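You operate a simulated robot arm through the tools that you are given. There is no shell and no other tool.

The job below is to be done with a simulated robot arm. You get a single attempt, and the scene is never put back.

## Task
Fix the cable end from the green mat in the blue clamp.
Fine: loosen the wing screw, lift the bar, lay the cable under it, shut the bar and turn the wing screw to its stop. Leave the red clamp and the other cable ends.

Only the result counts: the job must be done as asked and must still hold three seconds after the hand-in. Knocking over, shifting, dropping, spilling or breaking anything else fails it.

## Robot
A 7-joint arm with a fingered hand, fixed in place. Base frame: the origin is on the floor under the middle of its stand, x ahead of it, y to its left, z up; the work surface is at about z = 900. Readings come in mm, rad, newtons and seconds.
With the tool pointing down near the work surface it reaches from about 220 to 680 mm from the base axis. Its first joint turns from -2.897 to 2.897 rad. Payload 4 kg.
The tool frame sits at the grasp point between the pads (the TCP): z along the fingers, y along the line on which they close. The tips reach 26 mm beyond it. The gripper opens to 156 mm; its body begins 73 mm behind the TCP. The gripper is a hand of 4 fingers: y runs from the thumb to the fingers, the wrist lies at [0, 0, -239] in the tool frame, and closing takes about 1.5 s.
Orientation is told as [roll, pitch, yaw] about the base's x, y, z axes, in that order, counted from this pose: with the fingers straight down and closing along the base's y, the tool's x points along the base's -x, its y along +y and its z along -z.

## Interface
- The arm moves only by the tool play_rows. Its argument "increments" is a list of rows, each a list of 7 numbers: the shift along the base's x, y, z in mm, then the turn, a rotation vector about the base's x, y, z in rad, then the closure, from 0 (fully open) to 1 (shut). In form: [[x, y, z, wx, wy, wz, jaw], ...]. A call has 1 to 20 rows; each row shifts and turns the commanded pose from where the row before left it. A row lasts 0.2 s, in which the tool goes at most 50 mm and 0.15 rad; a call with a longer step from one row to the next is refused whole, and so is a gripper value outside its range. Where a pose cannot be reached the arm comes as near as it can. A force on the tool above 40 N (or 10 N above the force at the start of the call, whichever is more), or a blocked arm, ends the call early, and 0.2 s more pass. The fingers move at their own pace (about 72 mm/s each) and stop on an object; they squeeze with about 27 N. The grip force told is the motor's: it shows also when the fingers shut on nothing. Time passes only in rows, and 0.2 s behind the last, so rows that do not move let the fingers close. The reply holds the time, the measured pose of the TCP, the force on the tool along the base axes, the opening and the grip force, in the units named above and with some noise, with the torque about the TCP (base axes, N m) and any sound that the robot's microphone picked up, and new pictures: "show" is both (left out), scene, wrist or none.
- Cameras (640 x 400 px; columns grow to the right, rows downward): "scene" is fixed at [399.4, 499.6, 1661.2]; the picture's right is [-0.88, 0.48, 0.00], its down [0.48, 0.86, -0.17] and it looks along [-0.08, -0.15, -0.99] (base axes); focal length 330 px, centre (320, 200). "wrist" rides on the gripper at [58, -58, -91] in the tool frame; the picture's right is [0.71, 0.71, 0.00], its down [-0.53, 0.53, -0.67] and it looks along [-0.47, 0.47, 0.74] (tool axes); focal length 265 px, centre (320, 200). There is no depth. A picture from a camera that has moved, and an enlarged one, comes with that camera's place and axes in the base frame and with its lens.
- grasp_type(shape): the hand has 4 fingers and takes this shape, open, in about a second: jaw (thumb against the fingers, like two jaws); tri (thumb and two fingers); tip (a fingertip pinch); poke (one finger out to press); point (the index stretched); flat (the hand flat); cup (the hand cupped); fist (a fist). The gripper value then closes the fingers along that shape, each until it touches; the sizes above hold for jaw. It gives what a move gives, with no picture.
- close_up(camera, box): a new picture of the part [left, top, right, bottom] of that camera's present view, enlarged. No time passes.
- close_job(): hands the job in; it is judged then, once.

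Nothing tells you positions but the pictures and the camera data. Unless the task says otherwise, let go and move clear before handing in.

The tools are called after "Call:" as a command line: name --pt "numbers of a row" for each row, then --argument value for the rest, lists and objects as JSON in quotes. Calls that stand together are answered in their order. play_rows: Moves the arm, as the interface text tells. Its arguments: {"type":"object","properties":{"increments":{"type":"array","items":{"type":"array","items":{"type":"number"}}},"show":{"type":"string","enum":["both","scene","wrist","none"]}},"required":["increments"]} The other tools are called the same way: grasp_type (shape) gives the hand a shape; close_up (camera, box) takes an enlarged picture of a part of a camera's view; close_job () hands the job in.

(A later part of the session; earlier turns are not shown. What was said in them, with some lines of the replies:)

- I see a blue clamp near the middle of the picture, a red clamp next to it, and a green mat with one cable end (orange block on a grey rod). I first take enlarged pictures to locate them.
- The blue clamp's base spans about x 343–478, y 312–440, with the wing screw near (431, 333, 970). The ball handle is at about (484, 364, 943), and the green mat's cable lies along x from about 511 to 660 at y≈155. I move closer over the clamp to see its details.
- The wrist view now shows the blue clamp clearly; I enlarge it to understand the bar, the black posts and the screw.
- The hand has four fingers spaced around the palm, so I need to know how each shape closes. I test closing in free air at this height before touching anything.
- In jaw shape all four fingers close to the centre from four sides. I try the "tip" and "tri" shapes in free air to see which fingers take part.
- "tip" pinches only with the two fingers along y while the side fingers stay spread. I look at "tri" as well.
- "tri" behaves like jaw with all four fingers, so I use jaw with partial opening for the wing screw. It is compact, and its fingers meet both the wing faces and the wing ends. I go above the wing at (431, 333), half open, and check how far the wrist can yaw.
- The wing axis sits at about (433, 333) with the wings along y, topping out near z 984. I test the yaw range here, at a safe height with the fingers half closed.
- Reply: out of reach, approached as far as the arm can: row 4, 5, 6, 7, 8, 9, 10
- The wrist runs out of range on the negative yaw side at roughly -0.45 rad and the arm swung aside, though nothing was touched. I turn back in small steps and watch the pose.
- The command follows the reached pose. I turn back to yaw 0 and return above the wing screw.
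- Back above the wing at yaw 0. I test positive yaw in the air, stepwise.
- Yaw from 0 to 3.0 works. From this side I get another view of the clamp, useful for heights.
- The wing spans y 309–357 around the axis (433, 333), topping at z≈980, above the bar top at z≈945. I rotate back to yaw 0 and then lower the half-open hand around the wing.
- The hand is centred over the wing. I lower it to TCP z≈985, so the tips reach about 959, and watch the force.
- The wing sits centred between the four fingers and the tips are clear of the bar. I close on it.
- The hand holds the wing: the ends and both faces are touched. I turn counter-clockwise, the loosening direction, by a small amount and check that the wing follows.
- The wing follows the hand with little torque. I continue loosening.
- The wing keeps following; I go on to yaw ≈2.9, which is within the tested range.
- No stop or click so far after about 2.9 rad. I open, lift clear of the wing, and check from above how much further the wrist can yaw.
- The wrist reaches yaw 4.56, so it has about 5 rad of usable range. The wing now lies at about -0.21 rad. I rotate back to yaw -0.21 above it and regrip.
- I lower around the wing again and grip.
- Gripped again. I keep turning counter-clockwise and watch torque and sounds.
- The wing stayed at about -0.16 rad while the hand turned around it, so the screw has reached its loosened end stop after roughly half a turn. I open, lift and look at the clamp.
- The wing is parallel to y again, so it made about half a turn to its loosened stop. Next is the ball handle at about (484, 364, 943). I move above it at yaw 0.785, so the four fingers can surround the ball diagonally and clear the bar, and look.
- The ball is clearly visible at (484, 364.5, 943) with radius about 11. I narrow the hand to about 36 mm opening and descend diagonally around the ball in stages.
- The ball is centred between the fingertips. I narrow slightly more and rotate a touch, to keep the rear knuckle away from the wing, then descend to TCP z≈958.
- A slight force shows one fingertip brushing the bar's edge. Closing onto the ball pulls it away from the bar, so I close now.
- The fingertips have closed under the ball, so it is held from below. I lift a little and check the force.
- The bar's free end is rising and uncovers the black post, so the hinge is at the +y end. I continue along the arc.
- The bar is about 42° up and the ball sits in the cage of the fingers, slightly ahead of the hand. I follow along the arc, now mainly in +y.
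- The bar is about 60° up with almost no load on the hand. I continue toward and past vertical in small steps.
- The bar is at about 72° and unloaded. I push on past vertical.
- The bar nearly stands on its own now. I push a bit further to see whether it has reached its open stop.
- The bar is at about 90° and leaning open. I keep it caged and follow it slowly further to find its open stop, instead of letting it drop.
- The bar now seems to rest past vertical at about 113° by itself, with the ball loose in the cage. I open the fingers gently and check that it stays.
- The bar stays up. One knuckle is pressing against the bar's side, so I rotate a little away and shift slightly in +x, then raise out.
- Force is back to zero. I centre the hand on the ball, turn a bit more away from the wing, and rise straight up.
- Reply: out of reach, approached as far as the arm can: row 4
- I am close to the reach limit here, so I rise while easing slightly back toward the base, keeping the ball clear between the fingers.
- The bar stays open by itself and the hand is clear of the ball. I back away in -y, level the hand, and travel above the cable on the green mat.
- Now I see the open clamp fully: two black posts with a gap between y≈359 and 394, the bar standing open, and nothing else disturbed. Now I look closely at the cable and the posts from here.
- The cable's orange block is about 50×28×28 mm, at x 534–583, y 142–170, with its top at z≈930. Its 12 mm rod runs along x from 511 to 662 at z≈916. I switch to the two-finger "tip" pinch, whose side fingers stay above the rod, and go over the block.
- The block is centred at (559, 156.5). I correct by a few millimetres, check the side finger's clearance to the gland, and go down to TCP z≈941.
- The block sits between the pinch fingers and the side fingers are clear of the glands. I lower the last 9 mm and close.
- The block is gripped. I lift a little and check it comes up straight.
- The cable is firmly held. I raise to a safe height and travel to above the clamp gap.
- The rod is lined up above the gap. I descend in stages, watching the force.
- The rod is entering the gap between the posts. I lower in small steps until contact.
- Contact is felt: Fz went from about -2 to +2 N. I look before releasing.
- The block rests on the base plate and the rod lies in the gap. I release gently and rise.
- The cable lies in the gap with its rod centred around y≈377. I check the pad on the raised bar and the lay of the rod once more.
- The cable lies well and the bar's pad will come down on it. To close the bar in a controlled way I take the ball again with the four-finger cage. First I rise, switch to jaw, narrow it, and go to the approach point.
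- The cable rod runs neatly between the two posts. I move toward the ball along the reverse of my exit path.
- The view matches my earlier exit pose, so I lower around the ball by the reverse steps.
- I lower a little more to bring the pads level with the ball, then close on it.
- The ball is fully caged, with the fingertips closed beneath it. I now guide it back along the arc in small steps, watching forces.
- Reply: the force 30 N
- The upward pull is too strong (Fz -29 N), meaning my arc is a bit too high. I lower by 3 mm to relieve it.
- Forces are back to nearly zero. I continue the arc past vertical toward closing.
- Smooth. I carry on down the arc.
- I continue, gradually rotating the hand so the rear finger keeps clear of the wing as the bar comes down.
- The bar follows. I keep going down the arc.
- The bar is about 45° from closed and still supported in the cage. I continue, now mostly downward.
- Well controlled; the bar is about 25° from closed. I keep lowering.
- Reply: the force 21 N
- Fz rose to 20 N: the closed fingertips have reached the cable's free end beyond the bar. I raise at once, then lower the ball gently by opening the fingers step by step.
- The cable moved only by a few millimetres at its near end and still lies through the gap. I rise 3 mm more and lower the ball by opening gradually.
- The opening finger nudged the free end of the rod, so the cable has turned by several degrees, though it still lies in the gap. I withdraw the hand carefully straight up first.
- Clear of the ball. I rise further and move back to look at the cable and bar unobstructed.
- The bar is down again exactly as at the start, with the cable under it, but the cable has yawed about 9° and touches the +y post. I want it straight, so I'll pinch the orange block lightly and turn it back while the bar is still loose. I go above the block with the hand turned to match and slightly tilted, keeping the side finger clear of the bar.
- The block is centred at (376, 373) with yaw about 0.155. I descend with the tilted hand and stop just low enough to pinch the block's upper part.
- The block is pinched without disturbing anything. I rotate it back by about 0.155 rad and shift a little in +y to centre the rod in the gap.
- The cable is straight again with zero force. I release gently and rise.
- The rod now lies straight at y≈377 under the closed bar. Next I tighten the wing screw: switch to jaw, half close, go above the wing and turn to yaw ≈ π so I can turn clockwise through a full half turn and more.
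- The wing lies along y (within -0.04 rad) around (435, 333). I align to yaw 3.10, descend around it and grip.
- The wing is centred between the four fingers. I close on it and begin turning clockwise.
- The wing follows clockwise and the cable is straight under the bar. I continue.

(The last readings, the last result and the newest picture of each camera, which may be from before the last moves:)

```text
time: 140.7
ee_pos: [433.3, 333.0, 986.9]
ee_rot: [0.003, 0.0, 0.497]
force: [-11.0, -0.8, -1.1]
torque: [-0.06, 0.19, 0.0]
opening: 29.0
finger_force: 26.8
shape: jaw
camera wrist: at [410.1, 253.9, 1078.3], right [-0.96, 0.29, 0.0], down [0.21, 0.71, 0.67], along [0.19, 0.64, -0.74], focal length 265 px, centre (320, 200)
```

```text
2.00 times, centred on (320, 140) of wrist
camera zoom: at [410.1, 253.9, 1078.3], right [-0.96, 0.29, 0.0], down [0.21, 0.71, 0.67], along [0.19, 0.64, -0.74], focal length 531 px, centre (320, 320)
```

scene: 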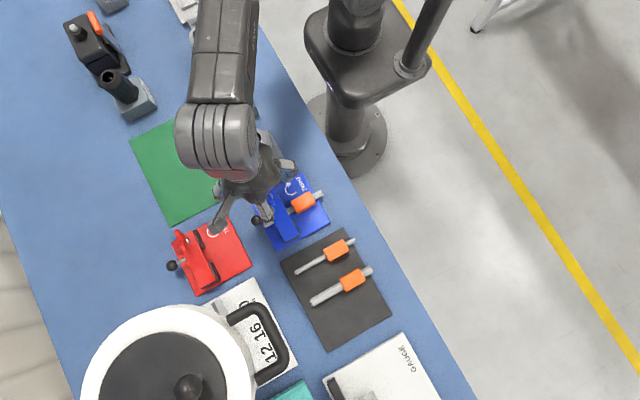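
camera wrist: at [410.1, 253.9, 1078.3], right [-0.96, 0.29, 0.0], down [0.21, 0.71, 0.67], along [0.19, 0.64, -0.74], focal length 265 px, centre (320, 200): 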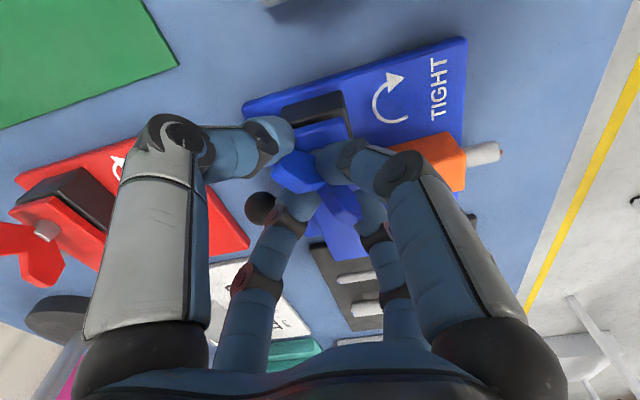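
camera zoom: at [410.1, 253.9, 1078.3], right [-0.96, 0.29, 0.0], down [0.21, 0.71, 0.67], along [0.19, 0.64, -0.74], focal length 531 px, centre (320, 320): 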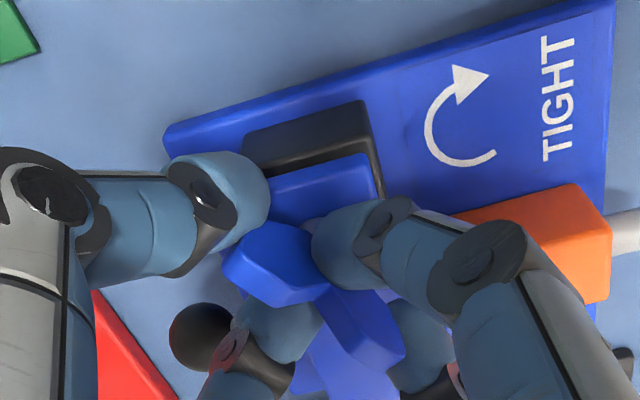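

Turning continues. A sideways force is growing slightly, so I shift the hand about 1.5 mm in -x and go on in smaller steps toward the stop.

Call:
play_rows --pt "-0.8 0 0 0 0 -0.06 1" --pt "-0.8 0 0 0 0 -0.06 1" --pt "0 0 0 0 0 -0.06 1" --pt "0 0 0 0 0 -0.06 1" --pt "0 0 0 0 0 -0.06 1" --show "wrist"

Call:
close_up --camera "wrist" --box '[200, 40, 440, 240]'

```text
time: 141.9
ee_pos: [432.0, 332.8, 986.1]
ee_rot: [0.003, -0.001, 0.195]
force: [-3.2, 4.3, -2.1]
torque: [-0.02, 0.09, 0.02]
opening: 29.2
finger_force: 27.2
shape: jaw
camera wrist: at [387.2, 264.2, 1078.1], right [-0.83, 0.56, 0.0], down [0.41, 0.62, 0.67], along [0.37, 0.56, -0.74], focal length 265 px, centre (320, 200)
```

wrist: 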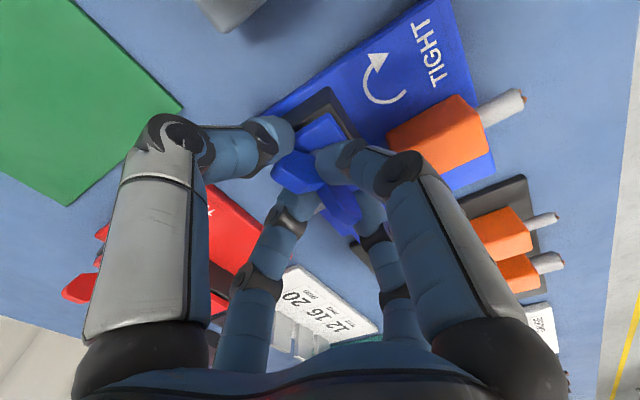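

```text
2.00 times, centred on (320, 140) of wrist
camera zoom: at [387.2, 264.2, 1078.1], right [-0.83, 0.56, 0.0], down [0.41, 0.62, 0.67], along [0.37, 0.56, -0.74], focal length 531 px, centre (320, 320)
```

zoom: 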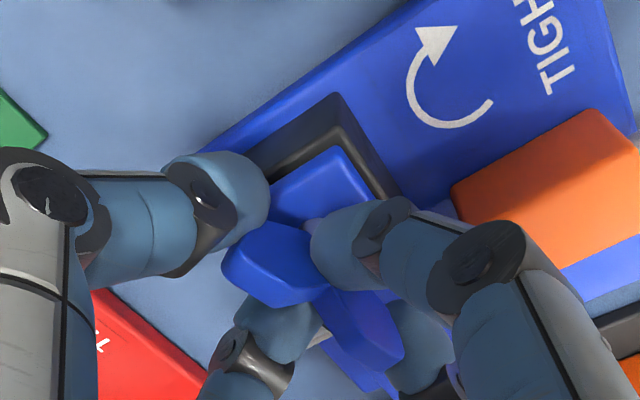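

Call:
play_rows --pt "0 0 0 0 0 -0.05 1" --pt "0 0 0 0 0 -0.05 1" --pt "0 0 0 0 0 -0.05 1" --pt "0 0 0 0 0 -0.05 1" --pt "0 0 0 0 0 -0.05 1" --show "wrist"

Call:
close_up --camera "wrist" --box '[200, 40, 440, 240]'

```text
time: 143.1
ee_pos: [432.6, 331.3, 985.9]
ee_rot: [0.003, -0.001, -0.052]
force: [-6.4, 7.5, -3.1]
torque: [0.1, 0.09, 0.01]
opening: 28.8
finger_force: 27.1
shape: jaw
camera wrist: at [371.9, 277.3, 1077.3], right [-0.67, 0.74, 0.0], down [0.55, 0.5, 0.67], along [0.5, 0.45, -0.74], focal length 265 px, centre (320, 200)
```

wrist: 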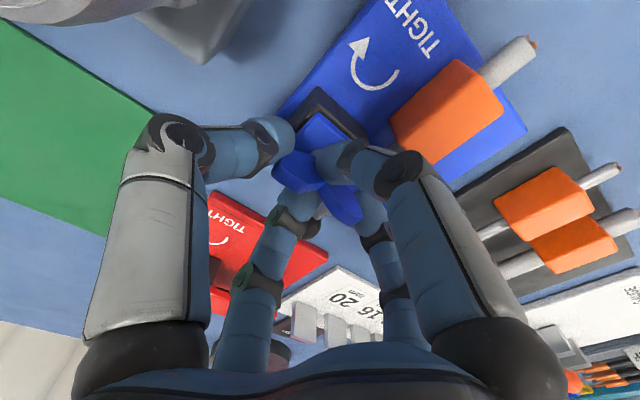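

```text
2.00 times, centred on (320, 140) of wrist
camera zoom: at [371.9, 277.3, 1077.3], right [-0.67, 0.74, 0.0], down [0.55, 0.5, 0.67], along [0.5, 0.45, -0.74], focal length 531 px, centre (320, 320)
```

zoom: 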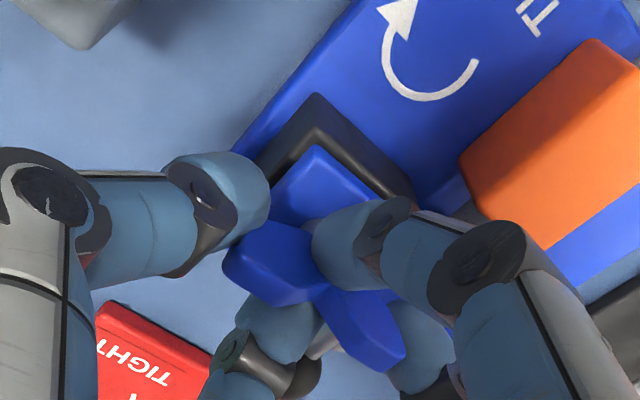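

Call:
play_rows --pt "0 0 0 0 0 -0.05 1" --pt "0 0 0 0 0 -0.05 1" --pt "0 0 0 0 0 -0.05 1" --pt "0 0 0 0 0 -0.05 1" --pt "0 0 0 0 0 0 1" --show "wrist"

Call:
close_up --camera "wrist" --box '[200, 40, 440, 240]'

```text
time: 144.3
ee_pos: [432.0, 333.6, 987.0]
ee_rot: [0.003, 0.0, -0.252]
force: [-8.2, 15.8, -8.3]
torque: [0.07, 0.07, 0.0]
opening: 23.8
finger_force: 27.5
shape: jaw
camera wrist: at [361.1, 291.2, 1078.1], right [-0.51, 0.86, 0.0], down [0.64, 0.38, 0.67], along [0.58, 0.34, -0.74], focal length 265 px, centre (320, 200)
```

wrist: 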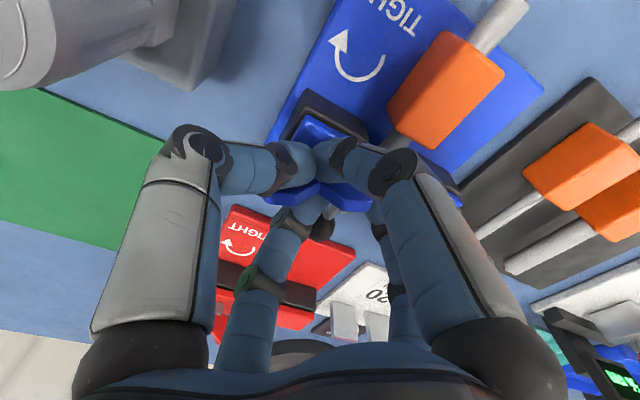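

```text
2.00 times, centred on (320, 140) of wrist
camera zoom: at [361.1, 291.2, 1078.1], right [-0.51, 0.86, 0.0], down [0.64, 0.38, 0.67], along [0.58, 0.34, -0.74], focal length 531 px, centre (320, 320)
```

zoom: 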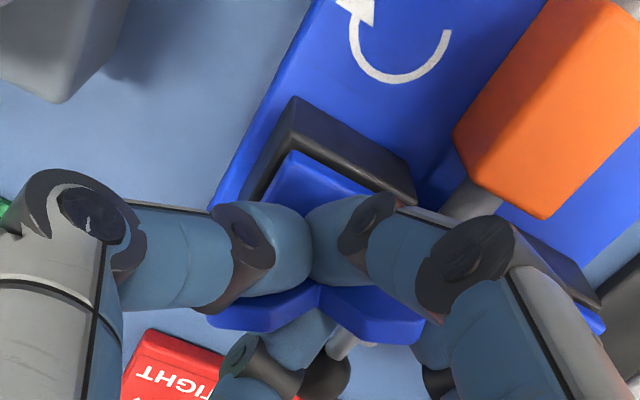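

The grip slipped at the end: the wing sprang to a diagonal position between the fingers, so the stop lies near where the wing was and it has been turned back a bit. I open, rise and look at the wing angle.

Call:
play_rows --pt "0 0 0 0 0 0 0.5" --pt "0 0 0 0 0 0 0.5" --pt "0 0 0 0 0 0 0.5" --pt "0 0 0 0 0 0 0.5" --pt "0 0 20 0 0 0 0.5" --pt "0 0 20 0 0 0 0.5" --pt "0 0 20 0 0 0 0.5" --pt "0 0 20 0 0 0 0.5" --pt "0 0 0 0 0 0 0.5" --show "both"

Call:
close_up --camera "wrist" --box '[200, 0, 480, 200]'

Call:
close_up --camera "scene" --box '[230, 150, 350, 260]'

```text
time: 146.3
ee_pos: [432.7, 330.7, 1066.1]
ee_rot: [0.002, -0.001, -0.251]
force: [-0.2, -0.2, 0.2]
torque: [0.01, 0.01, 0.01]
opening: 77.9
finger_force: 0.0
shape: jaw
camera wrist: at [363.1, 288.7, 1157.4], right [-0.51, 0.86, 0.0], down [0.64, 0.38, 0.67], along [0.58, 0.34, -0.74], focal length 265 px, centre (320, 200)
```

scene: 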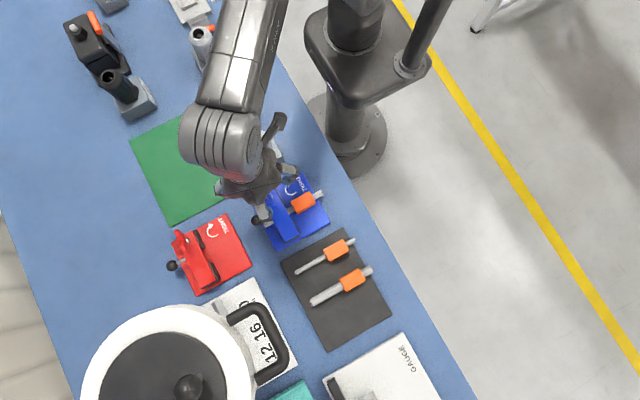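
wrist: 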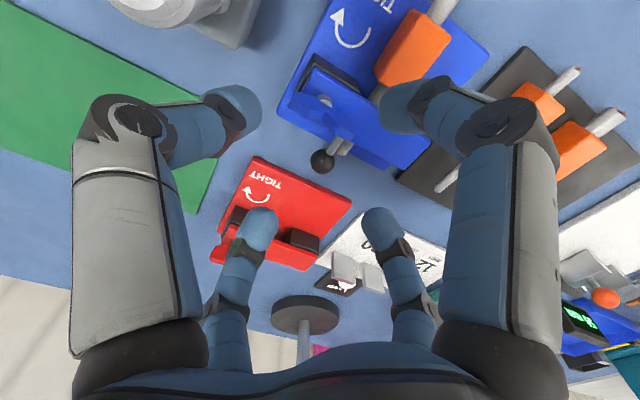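

```text
2.00 times, centred on (340, 100) of wrist
camera zoom: at [363.1, 288.7, 1157.4], right [-0.51, 0.86, 0.0], down [0.64, 0.38, 0.67], along [0.58, 0.34, -0.74], focal length 531 px, centre (280, 400)
```

zoom: 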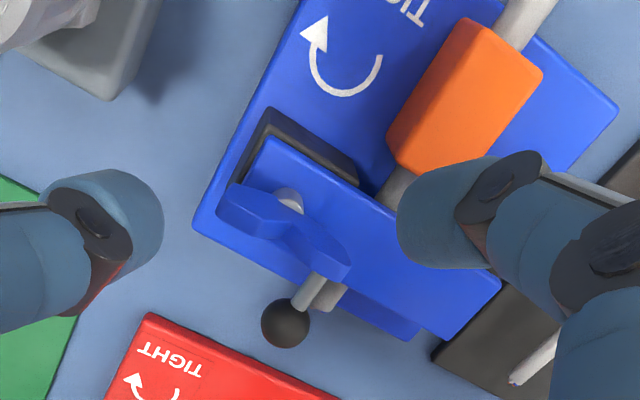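

```text
3.64 times, centred on (290, 205) of scene
camera zoom: at [399.4, 499.6, 1661.2], right [-0.88, 0.48, 0.0], down [0.48, 0.86, -0.17], along [-0.08, -0.15, -0.99], focal length 1202 px, centre (429, 182)
```

zoom: 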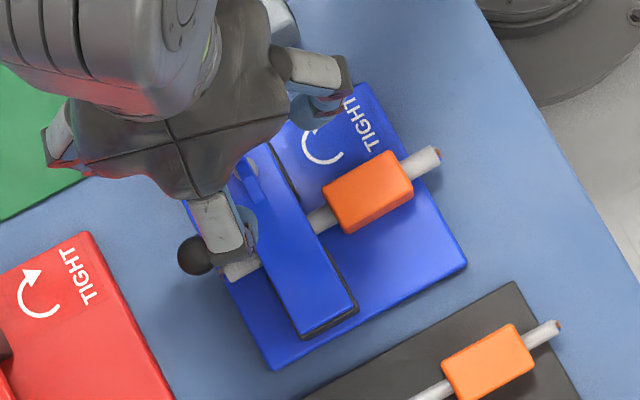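

The wing again lies along y (about +0.03 rad), so it has made its half turn back to roughly the starting, tight orientation. To make sure it really sits at the stop, I do a final clockwise push with the four fingers loosely straddling the wing diagonally, so it cannot slip back, while reading the torque.

Call:
play_rows --pt "0.5 1 0 0 0 0.14 0.5" --pt "0.5 1 0 0 0 0.14 0.5" --pt "0.5 0.5 0 0 0 0.14 0.5" --pt "0 0 0 0 0 0.14 0.5" --pt "0 0 0 0 0 0.14 0.5" --pt "0 0 0 0 0 0.14 0.5" --pt "0 0 0 0 0 0.14 0.5" --pt "0 0 0 0 0 0.09 0.5" --pt "0 0 0 0 0 0 0.5" --show "wrist"

Call:
close_up --camera "wrist" --box '[200, 0, 480, 200]'

```text
time: 148.3
ee_pos: [433.4, 333.2, 1068.3]
ee_rot: [0.002, 0.001, 0.819]
force: [0.6, 1.1, -0.8]
torque: [0.0, 0.04, -0.02]
opening: 77.5
finger_force: 0.0
shape: jaw
camera wrist: at [437.5, 252.4, 1158.4], right [-1.0, -0.03, 0.0], down [-0.02, 0.74, 0.67], along [-0.02, 0.67, -0.74], focal length 265 px, centre (320, 200)
```

wrist: 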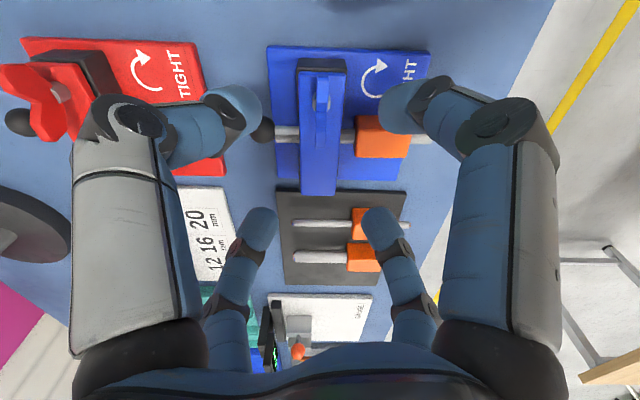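

```text
2.00 times, centred on (340, 100) of wrist
camera zoom: at [437.5, 252.4, 1158.4], right [-1.0, -0.03, 0.0], down [-0.02, 0.74, 0.67], along [-0.02, 0.67, -0.74], focal length 531 px, centre (280, 400)
```

zoom: 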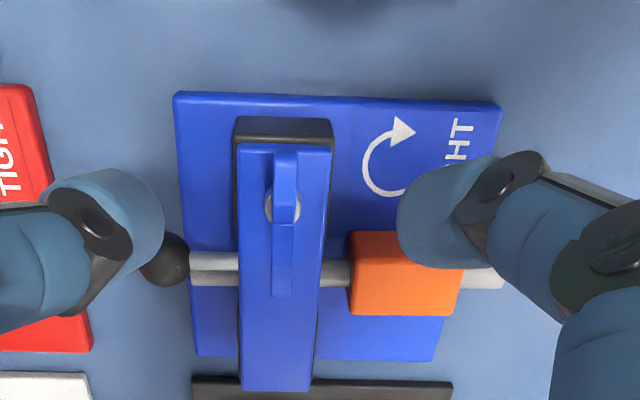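

This view shows it well: wing parallel to the bar (about +0.01 rad) and the cable straight beneath. I descend diagonally around the wing, narrow to about 31 mm without squeezing, and press clockwise in tiny steps while reading the torque.

Call:
play_rows --pt "0 0 -18 0 0 0 0.55" --pt "0 0 -18 0 0 0 0.6" --pt "0 0 -18 0 0 0 0.6" --pt "0 0 -16 0 0 0 0.6" --pt "0 0 -11 0 0 0 0.6" --pt "0 0 0 0 0 0 0.7" --pt "0 0 0 0 0 0 0.75" --pt "0 0 0 0 0 0 0.78" --pt "0 0 0 0 0 0 0.78" --show "wrist"

Call:
close_up --camera "wrist" --box '[200, 40, 440, 240]'

```text
time: 150.3
ee_pos: [433.7, 334.0, 983.5]
ee_rot: [0.003, -0.003, 0.819]
force: [-0.2, 0.5, 0.6]
torque: [-0.01, 0.0, 0.02]
opening: 34.9
finger_force: 0.1
shape: jaw
camera wrist: at [438.0, 251.5, 1075.8], right [-1.0, -0.03, 0.0], down [-0.02, 0.74, 0.67], along [-0.02, 0.67, -0.74], focal length 265 px, centre (320, 200)
```

wrist: 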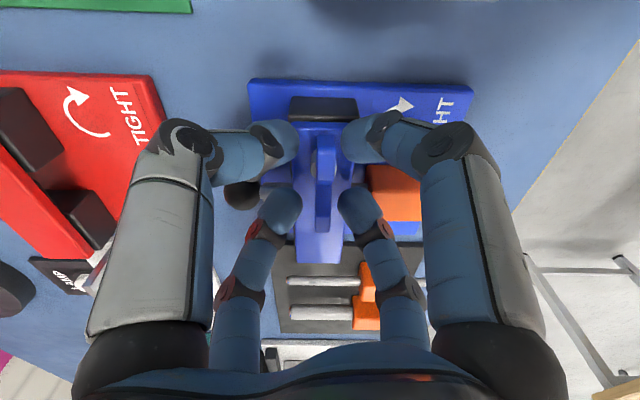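

```text
2.00 times, centred on (320, 140) of wrist
camera zoom: at [438.0, 251.5, 1075.8], right [-1.0, -0.03, 0.0], down [-0.02, 0.74, 0.67], along [-0.02, 0.67, -0.74], focal length 531 px, centre (320, 320)
```

zoom: 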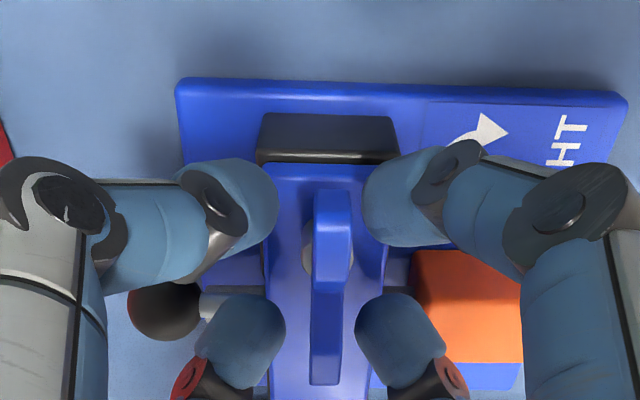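

Call:
play_rows --pt "0 -0.5 0 0 0 0 0.83" --pt "0 0 0 0 0 -0.05 0.83" --pt "0 0 0 0 0 -0.05 0.83" --pt "0 0 0 0 0 -0.05 0.83" --show "wrist"

Call:
close_up --camera "wrist" --box '[200, 40, 440, 240]'

```text
time: 151.3
ee_pos: [433.5, 334.8, 985.1]
ee_rot: [0.004, -0.002, 0.668]
force: [-0.8, 0.0, -0.5]
torque: [0.0, -0.02, 0.02]
opening: 26.9
finger_force: 0.1
shape: jaw
camera wrist: at [424.9, 252.9, 1076.6], right [-0.99, 0.12, 0.0], down [0.09, 0.74, 0.67], along [0.08, 0.67, -0.74], focal length 265 px, centre (320, 200)
```

wrist: 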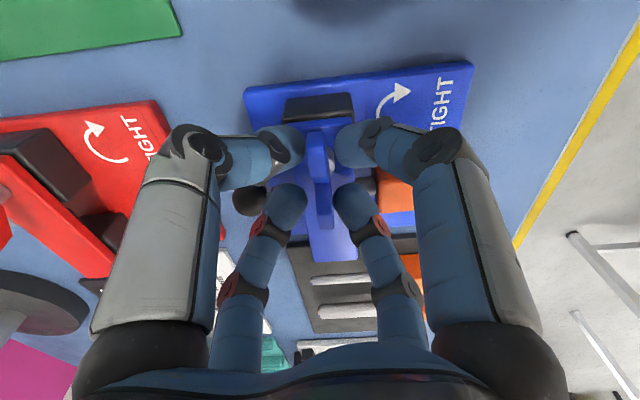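

```text
2.00 times, centred on (320, 140) of wrist
camera zoom: at [424.9, 252.9, 1076.6], right [-0.99, 0.12, 0.0], down [0.09, 0.74, 0.67], along [0.08, 0.67, -0.74], focal length 531 px, centre (320, 320)
```

zoom: 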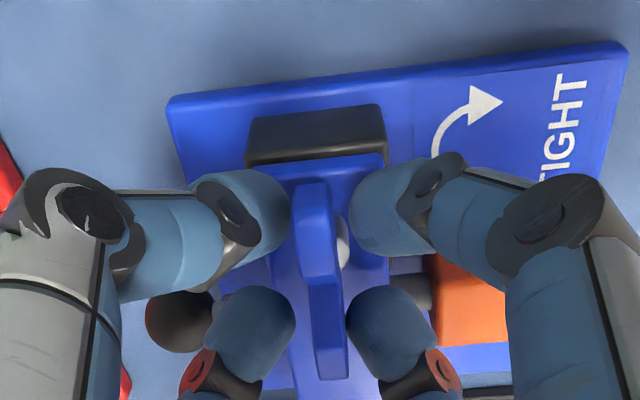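

Almost touching. I press clockwise in tiny steps now.

Call:
play_rows --pt "0 0 0 0 0 -0.04 0.83" --pt "0 0 0 0 0 -0.03 0.83" --show "none"

Call:
play_rows --pt "0 0 0 0 0 -0.03 0.83" --pt "0 0 0 0 0 -0.03 0.83" --show "wrist"

Call:
close_up --camera "wrist" --box '[200, 40, 440, 240]'

```text
time: 151.9
ee_pos: [434.6, 334.5, 985.9]
ee_rot: [0.003, 0.002, 0.597]
force: [-0.2, -0.8, -0.4]
torque: [-0.04, 0.01, 0.02]
opening: 26.8
finger_force: 0.0
shape: jaw
```

```text
time: 152.5
ee_pos: [434.4, 335.1, 987.1]
ee_rot: [0.002, 0.001, 0.536]
force: [-0.6, -1.1, -0.4]
torque: [0.0, 0.06, 0.03]
opening: 26.6
finger_force: 0.2
shape: jaw
camera wrist: at [414.2, 255.0, 1078.0], right [-0.97, 0.25, 0.0], down [0.18, 0.72, 0.67], along [0.16, 0.65, -0.74], focal length 265 px, centre (320, 200)
```

wrist: 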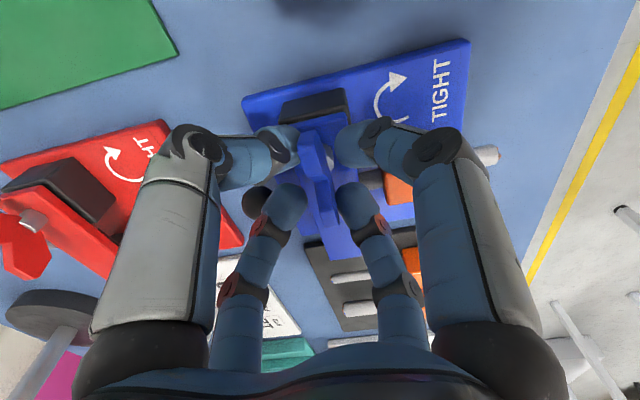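

```text
2.00 times, centred on (320, 140) of wrist
camera zoom: at [414.2, 255.0, 1078.0], right [-0.97, 0.25, 0.0], down [0.18, 0.72, 0.67], along [0.16, 0.65, -0.74], focal length 531 px, centre (320, 320)
```

zoom: 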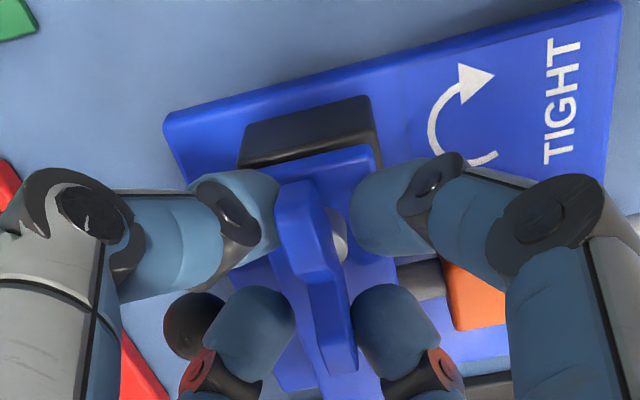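

Call:
play_rows --pt "0 0 0 0 0 -0.03 0.83" --pt "0 0 0 0 0 -0.03 0.83" --show "none"

Call:
play_rows --pt "0 0 0 0 0 -0.03 0.83" --pt "0 0 0 0 0 -0.03 0.83" --show "wrist"

Call:
close_up --camera "wrist" --box '[200, 40, 440, 240]'

```text
time: 153.1
ee_pos: [434.8, 335.2, 986.4]
ee_rot: [0.004, -0.001, 0.478]
force: [-1.1, -0.3, 0.0]
torque: [0.01, 0.03, 0.06]
opening: 26.6
finger_force: 0.1
shape: jaw
```

```text
time: 153.7
ee_pos: [435.1, 334.2, 986.1]
ee_rot: [0.005, -0.002, 0.419]
force: [0.3, 0.9, 1.9]
torque: [0.03, -0.01, 0.08]
opening: 26.8
finger_force: 0.0
shape: jaw
camera wrist: at [405.4, 257.4, 1077.3], right [-0.93, 0.36, 0.0], down [0.27, 0.69, 0.67], along [0.24, 0.63, -0.74], focal length 265 px, centre (320, 200)
```

wrist: 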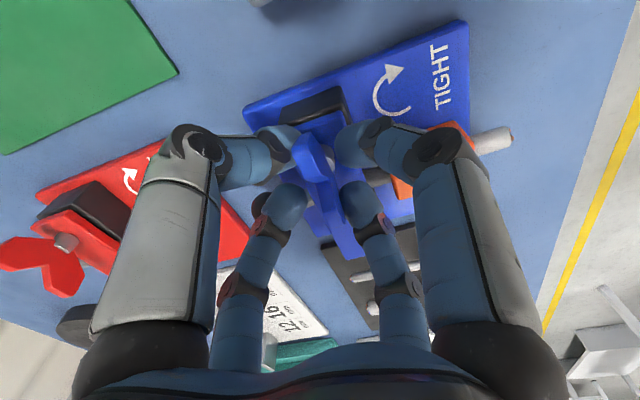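

```text
2.00 times, centred on (320, 140) of wrist
camera zoom: at [405.4, 257.4, 1077.3], right [-0.93, 0.36, 0.0], down [0.27, 0.69, 0.67], along [0.24, 0.63, -0.74], focal length 531 px, centre (320, 320)
```

zoom: 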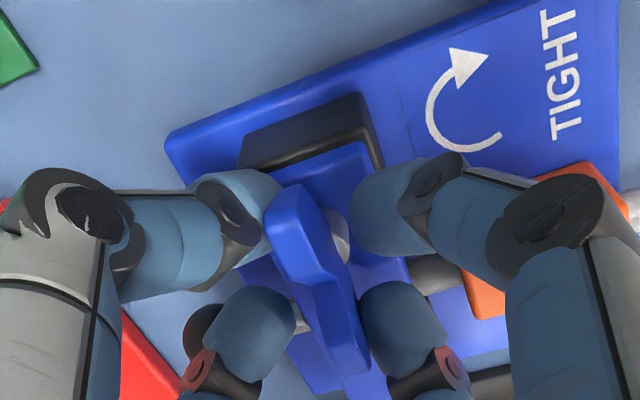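

A reaction torque is now building (0.08 N·m), and the wing is not moving. I press further to confirm it is at the stop.

Call:
play_rows --pt "0 0 0 0 0 -0.03 0.83" --pt "0 0 0 0 0 -0.03 0.83" --show "none"

Call:
play_rows --pt "0 0 0 0 0 -0.03 0.83" --pt "0 0 0 0 0 -0.03 0.83" --show "wrist"

Call:
close_up --camera "wrist" --box '[200, 40, 440, 240]'

```text
time: 154.3
ee_pos: [435.4, 333.9, 984.7]
ee_rot: [0.005, -0.003, 0.357]
force: [2.9, 1.4, 4.7]
torque: [0.0, -0.02, 0.24]
opening: 27.0
finger_force: 0.0
shape: jaw
```

```text
time: 154.9
ee_pos: [435.6, 333.9, 986.1]
ee_rot: [0.003, -0.005, 0.297]
force: [8.6, 2.6, 1.8]
torque: [0.12, -0.12, 0.4]
opening: 27.1
finger_force: 0.1
shape: jaw
camera wrist: at [397.3, 261.2, 1077.1], right [-0.88, 0.47, 0.0], down [0.35, 0.65, 0.67], along [0.32, 0.59, -0.74], focal length 265 px, centre (320, 200)
```

wrist: 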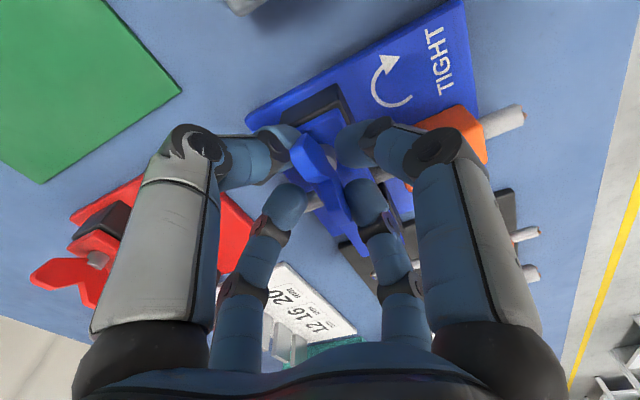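

```text
2.00 times, centred on (320, 140) of wrist
camera zoom: at [397.3, 261.2, 1077.1], right [-0.88, 0.47, 0.0], down [0.35, 0.65, 0.67], along [0.32, 0.59, -0.74], focal length 531 px, centre (320, 320)
```

zoom: 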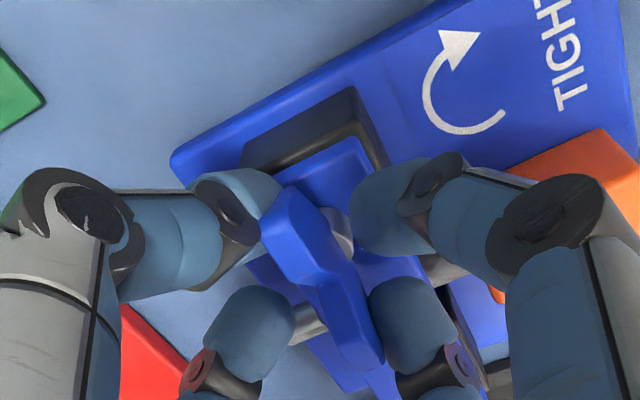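

The reaction torque rose to 0.4 N·m with the wing standing still, whereas free turning took almost none. The screw is firmly at its stop. I back off slightly, open, and rise.

Call:
play_rows --pt "0 0 0 0 0 0.05 0.83" --pt "0 0 0 0 0 0.05 0.8" --pt "0 0 0 0 0 0.03 0.7" --pt "0 0 0 0 0 0 0.55" --pt "0 0 0 0 0 0 0.5" --pt "0 0 0 0 0 0 0.5" --pt "0 0 15 0 0 0 0.5" --pt "0 0 20 0 0 0 0.5" --pt "0 0 20 0 0 0 0.5" --pt "0 0 20 0 0 0 0.5" --pt "0 0 0 0 0 0 0.5" --show "both"

Call:
close_up --camera "wrist" --box '[200, 0, 480, 200]'

Call:
close_up --camera "scene" --box '[230, 150, 350, 260]'

```text
time: 157.3
ee_pos: [433.5, 334.5, 1060.8]
ee_rot: [0.004, -0.001, 0.429]
force: [0.0, 0.9, 0.2]
torque: [-0.03, 0.03, -0.02]
opening: 77.5
finger_force: 0.1
shape: jaw
camera wrist: at [404.9, 256.0, 1152.2], right [-0.94, 0.35, 0.0], down [0.26, 0.69, 0.67], along [0.23, 0.63, -0.74], focal length 265 px, centre (320, 200)
```

scene: 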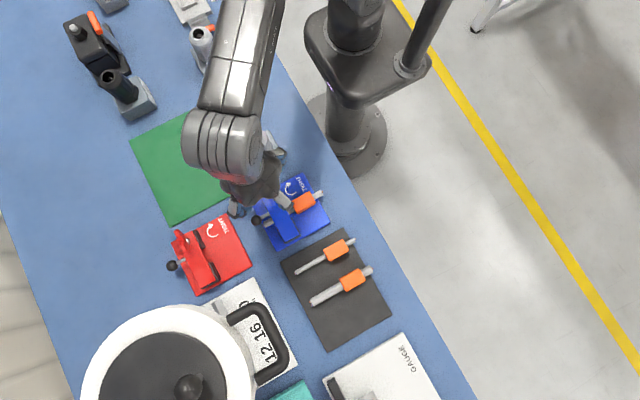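
wrist: 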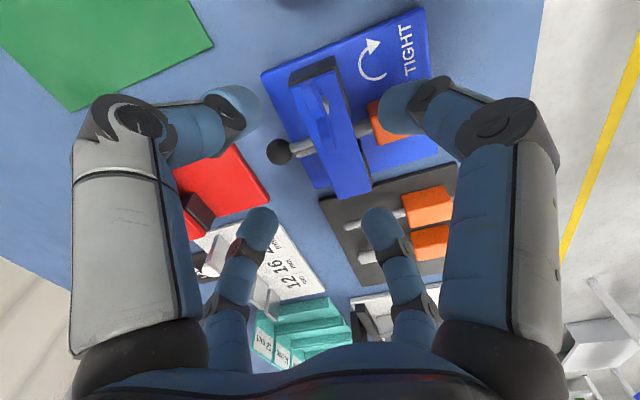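

```text
2.00 times, centred on (340, 100) of wrist
camera zoom: at [404.9, 256.0, 1152.2], right [-0.94, 0.35, 0.0], down [0.26, 0.69, 0.67], along [0.23, 0.63, -0.74], focal length 531 px, centre (280, 400)
```

zoom: 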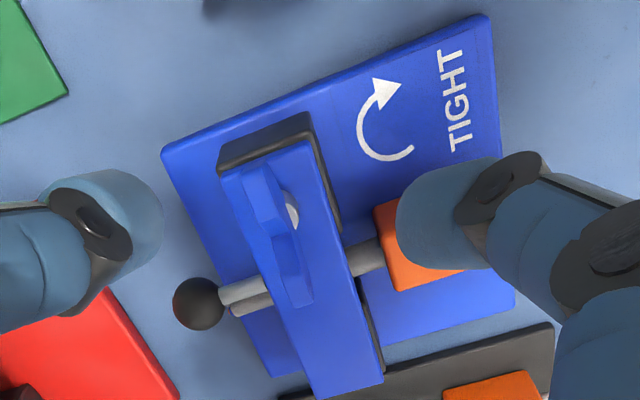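

```text
3.64 times, centred on (290, 205) of scene
camera zoom: at [399.4, 499.6, 1661.2], right [-0.88, 0.48, 0.0], down [0.48, 0.86, -0.17], along [-0.08, -0.15, -0.99], focal length 1202 px, centre (429, 182)
```

zoom: 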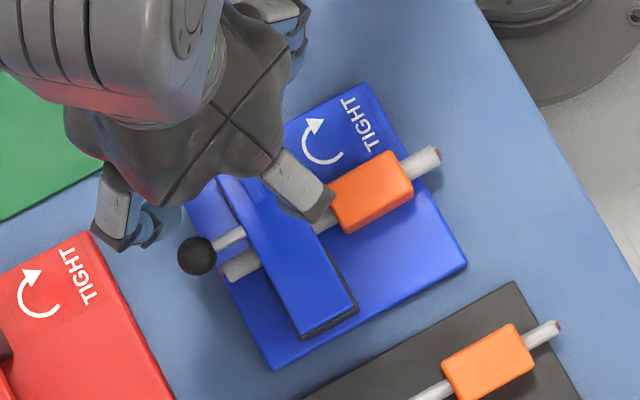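

The wing looks turned a few degrees further clockwise than before, so the last push did tighten it more. I measure its angle again from the same good viewpoint.

Call:
play_rows --pt "0 -0.5 2 0 0 0.13 0.5" --pt "0 -0.5 2 0 0 0.13 0.5" --pt "0 0 2 0 0 0.13 0.5" --pt "0 0 0 0 0 0 0.5" --show "wrist"

Call:
close_up --camera "wrist" --box '[200, 0, 480, 200]'

Call:
close_up --camera "wrist" --box '[280, 40, 380, 160]'

```text
time: 158.3
ee_pos: [434.3, 333.5, 1065.7]
ee_rot: [0.004, -0.002, 0.821]
force: [-0.2, 1.0, 0.1]
torque: [0.0, 0.0, -0.01]
opening: 77.1
finger_force: 0.0
shape: jaw
camera wrist: at [437.7, 251.3, 1158.0], right [-1.0, -0.03, 0.0], down [-0.02, 0.74, 0.67], along [-0.02, 0.67, -0.74], focal length 265 px, centre (320, 200)
```

wrist: 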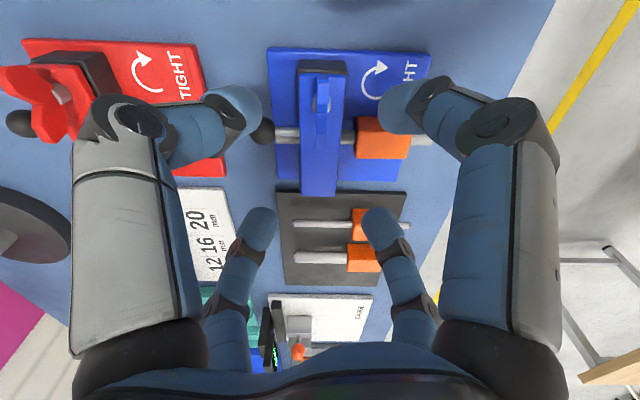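

```text
2.00 times, centred on (340, 100) of wrist
camera zoom: at [437.7, 251.3, 1158.0], right [-1.0, -0.03, 0.0], down [-0.02, 0.74, 0.67], along [-0.02, 0.67, -0.74], focal length 531 px, centre (280, 400)
```

zoom: 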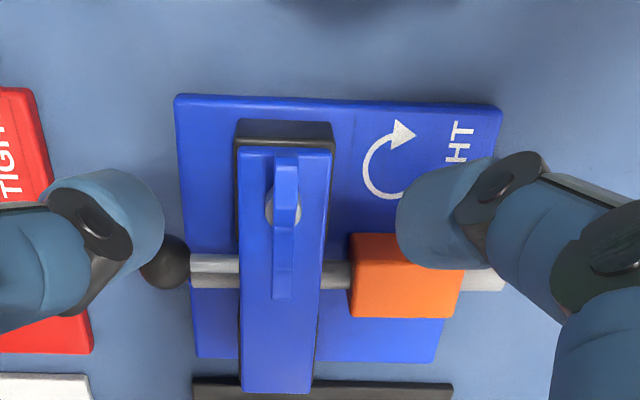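

```text
3.33 times, centred on (330, 100) of wrist
camera zoom: at [437.7, 251.3, 1158.0], right [-1.0, -0.03, 0.0], down [-0.02, 0.74, 0.67], along [-0.02, 0.67, -0.74], focal length 885 px, centre (287, 533)
```

zoom: 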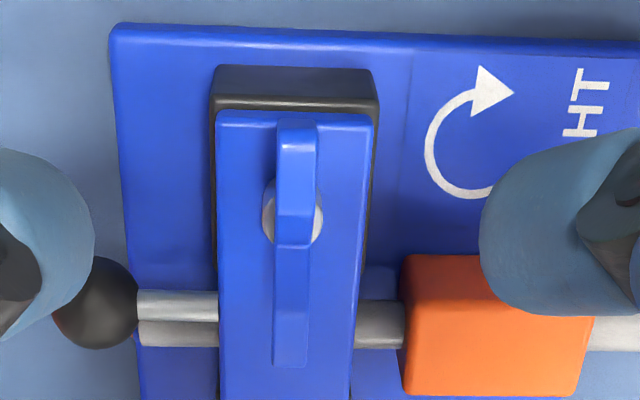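

The wing is exactly where it was before the hard push (+0.01 rad), so 0.4 N·m did not move it and it is at its stop. The cable lies straight under the shut bar. I move the hand clear and take a final look at everything.

Call:
play_rows --pt "0 0 25 0 0 -0.1 0.5" --pt "0 0 25 0 0 -0.1 0.5" --pt "0 0 25 0 0 -0.1 0.5" --pt "0 0 25 0 0 -0.1 0.5" --pt "-25 0 15 0 0 -0.1 0.5" --pt "-25 0 10 0 0 -0.1 0.5" --pt "-25 0 5 0 0 -0.1 0.5" --pt "-25 0 0 0 0 -0.1 0.5" --pt "-25 0 0 0 0 0 0.5" --pt "-25 0 0 0 0 0 0.5" --pt "-25 0 0 0 0 0 0.5" --pt "0 0 0 0 0 0 0.5" --show "both"

Call:
close_up --camera "scene" --box '[220, 150, 380, 250]'

Call:
close_up --camera "scene" --box '[100, 100, 400, 360]'

```text
time: 160.9
ee_pos: [255.6, 333.8, 1196.2]
ee_rot: [0.005, 0.0, 0.017]
force: [0.2, 1.3, -0.5]
torque: [0.02, -0.02, 0.03]
opening: 77.4
finger_force: 0.0
shape: jaw
camera wrist: at [201.5, 274.9, 1288.3], right [-0.72, 0.69, 0.0], down [0.52, 0.53, 0.67], along [0.46, 0.48, -0.74], focal length 265 px, centre (320, 200)
```

scene: 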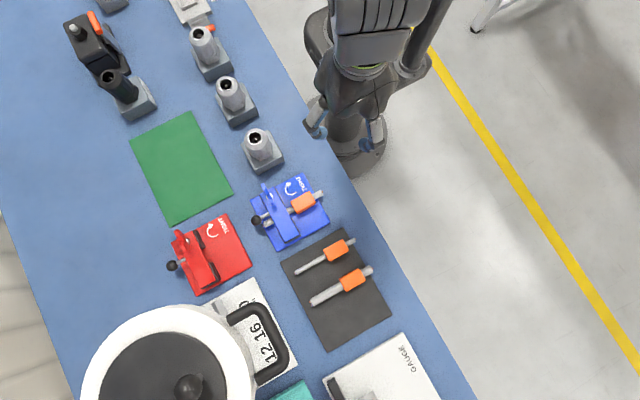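
wrist: 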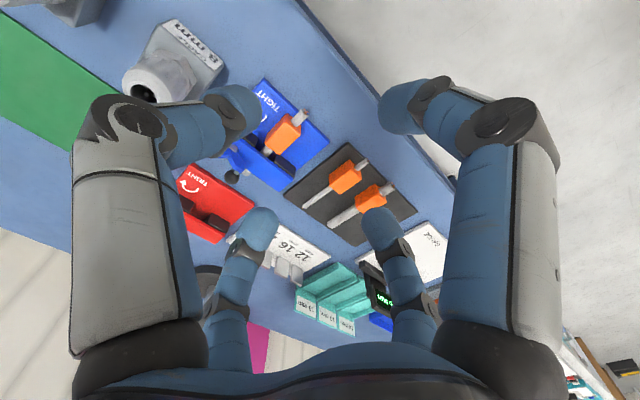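

```text
4.00 times, centred on (300, 200) of scene
camera zoom: at [399.4, 499.6, 1661.2], right [-0.88, 0.48, 0.0], down [0.48, 0.86, -0.17], along [-0.08, -0.15, -0.99], focal length 1322 px, centre (400, 200)
```

zoom: 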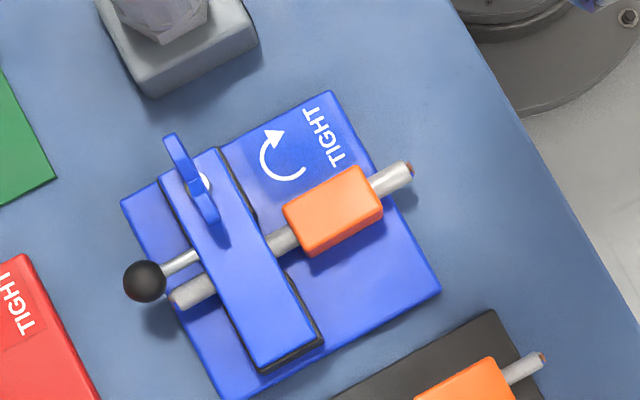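

```text
1.54 times, centred on (250, 230) of scene
camera zoom: at [399.4, 499.6, 1661.2], right [-0.88, 0.48, 0.0], down [0.48, 0.86, -0.17], along [-0.08, -0.15, -0.99], focal length 508 px, centre (428, 154)
```

zoom: 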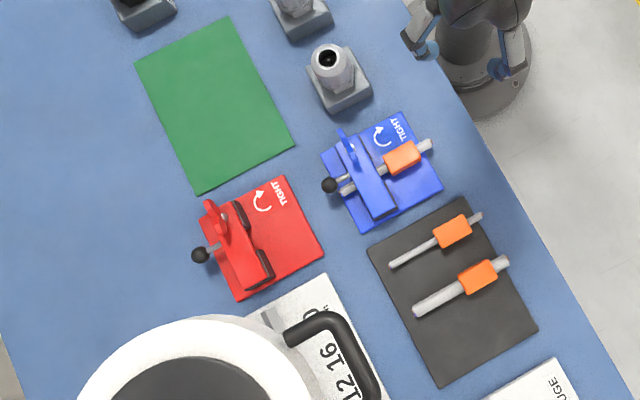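

Everything checks out. The bar is shut on the straight cable, the wing screw is back at its stop, and the hand is clear. The red clamp, the other cables and the glands are where they were, so I hand the job in.

Call:
close_job

```text
The job is handed in.
```

I fixed the cable end from the green mat in the blue clamp and handed the job in; no verdict came back with the hand-in.

- **Cable:** its rod lies straight between the two black posts, under the shut bar, with the orange block resting on the blue base. While I was lowering the bar, my fingers turned the cable about 9°. I straightened it before tightening.
- **Wing screw:** I turned it clockwise about half a turn, back to the angle it started from. I then pressed it with about 0.4 N·m and it did not move, so I take that as its stop. I did not tug on the cable to test the hold.
- **Everything else:** in the final pictures the red clamp, the two other cables and the grey cable glands stand where they were at the start. The hand is open and clear of the table.
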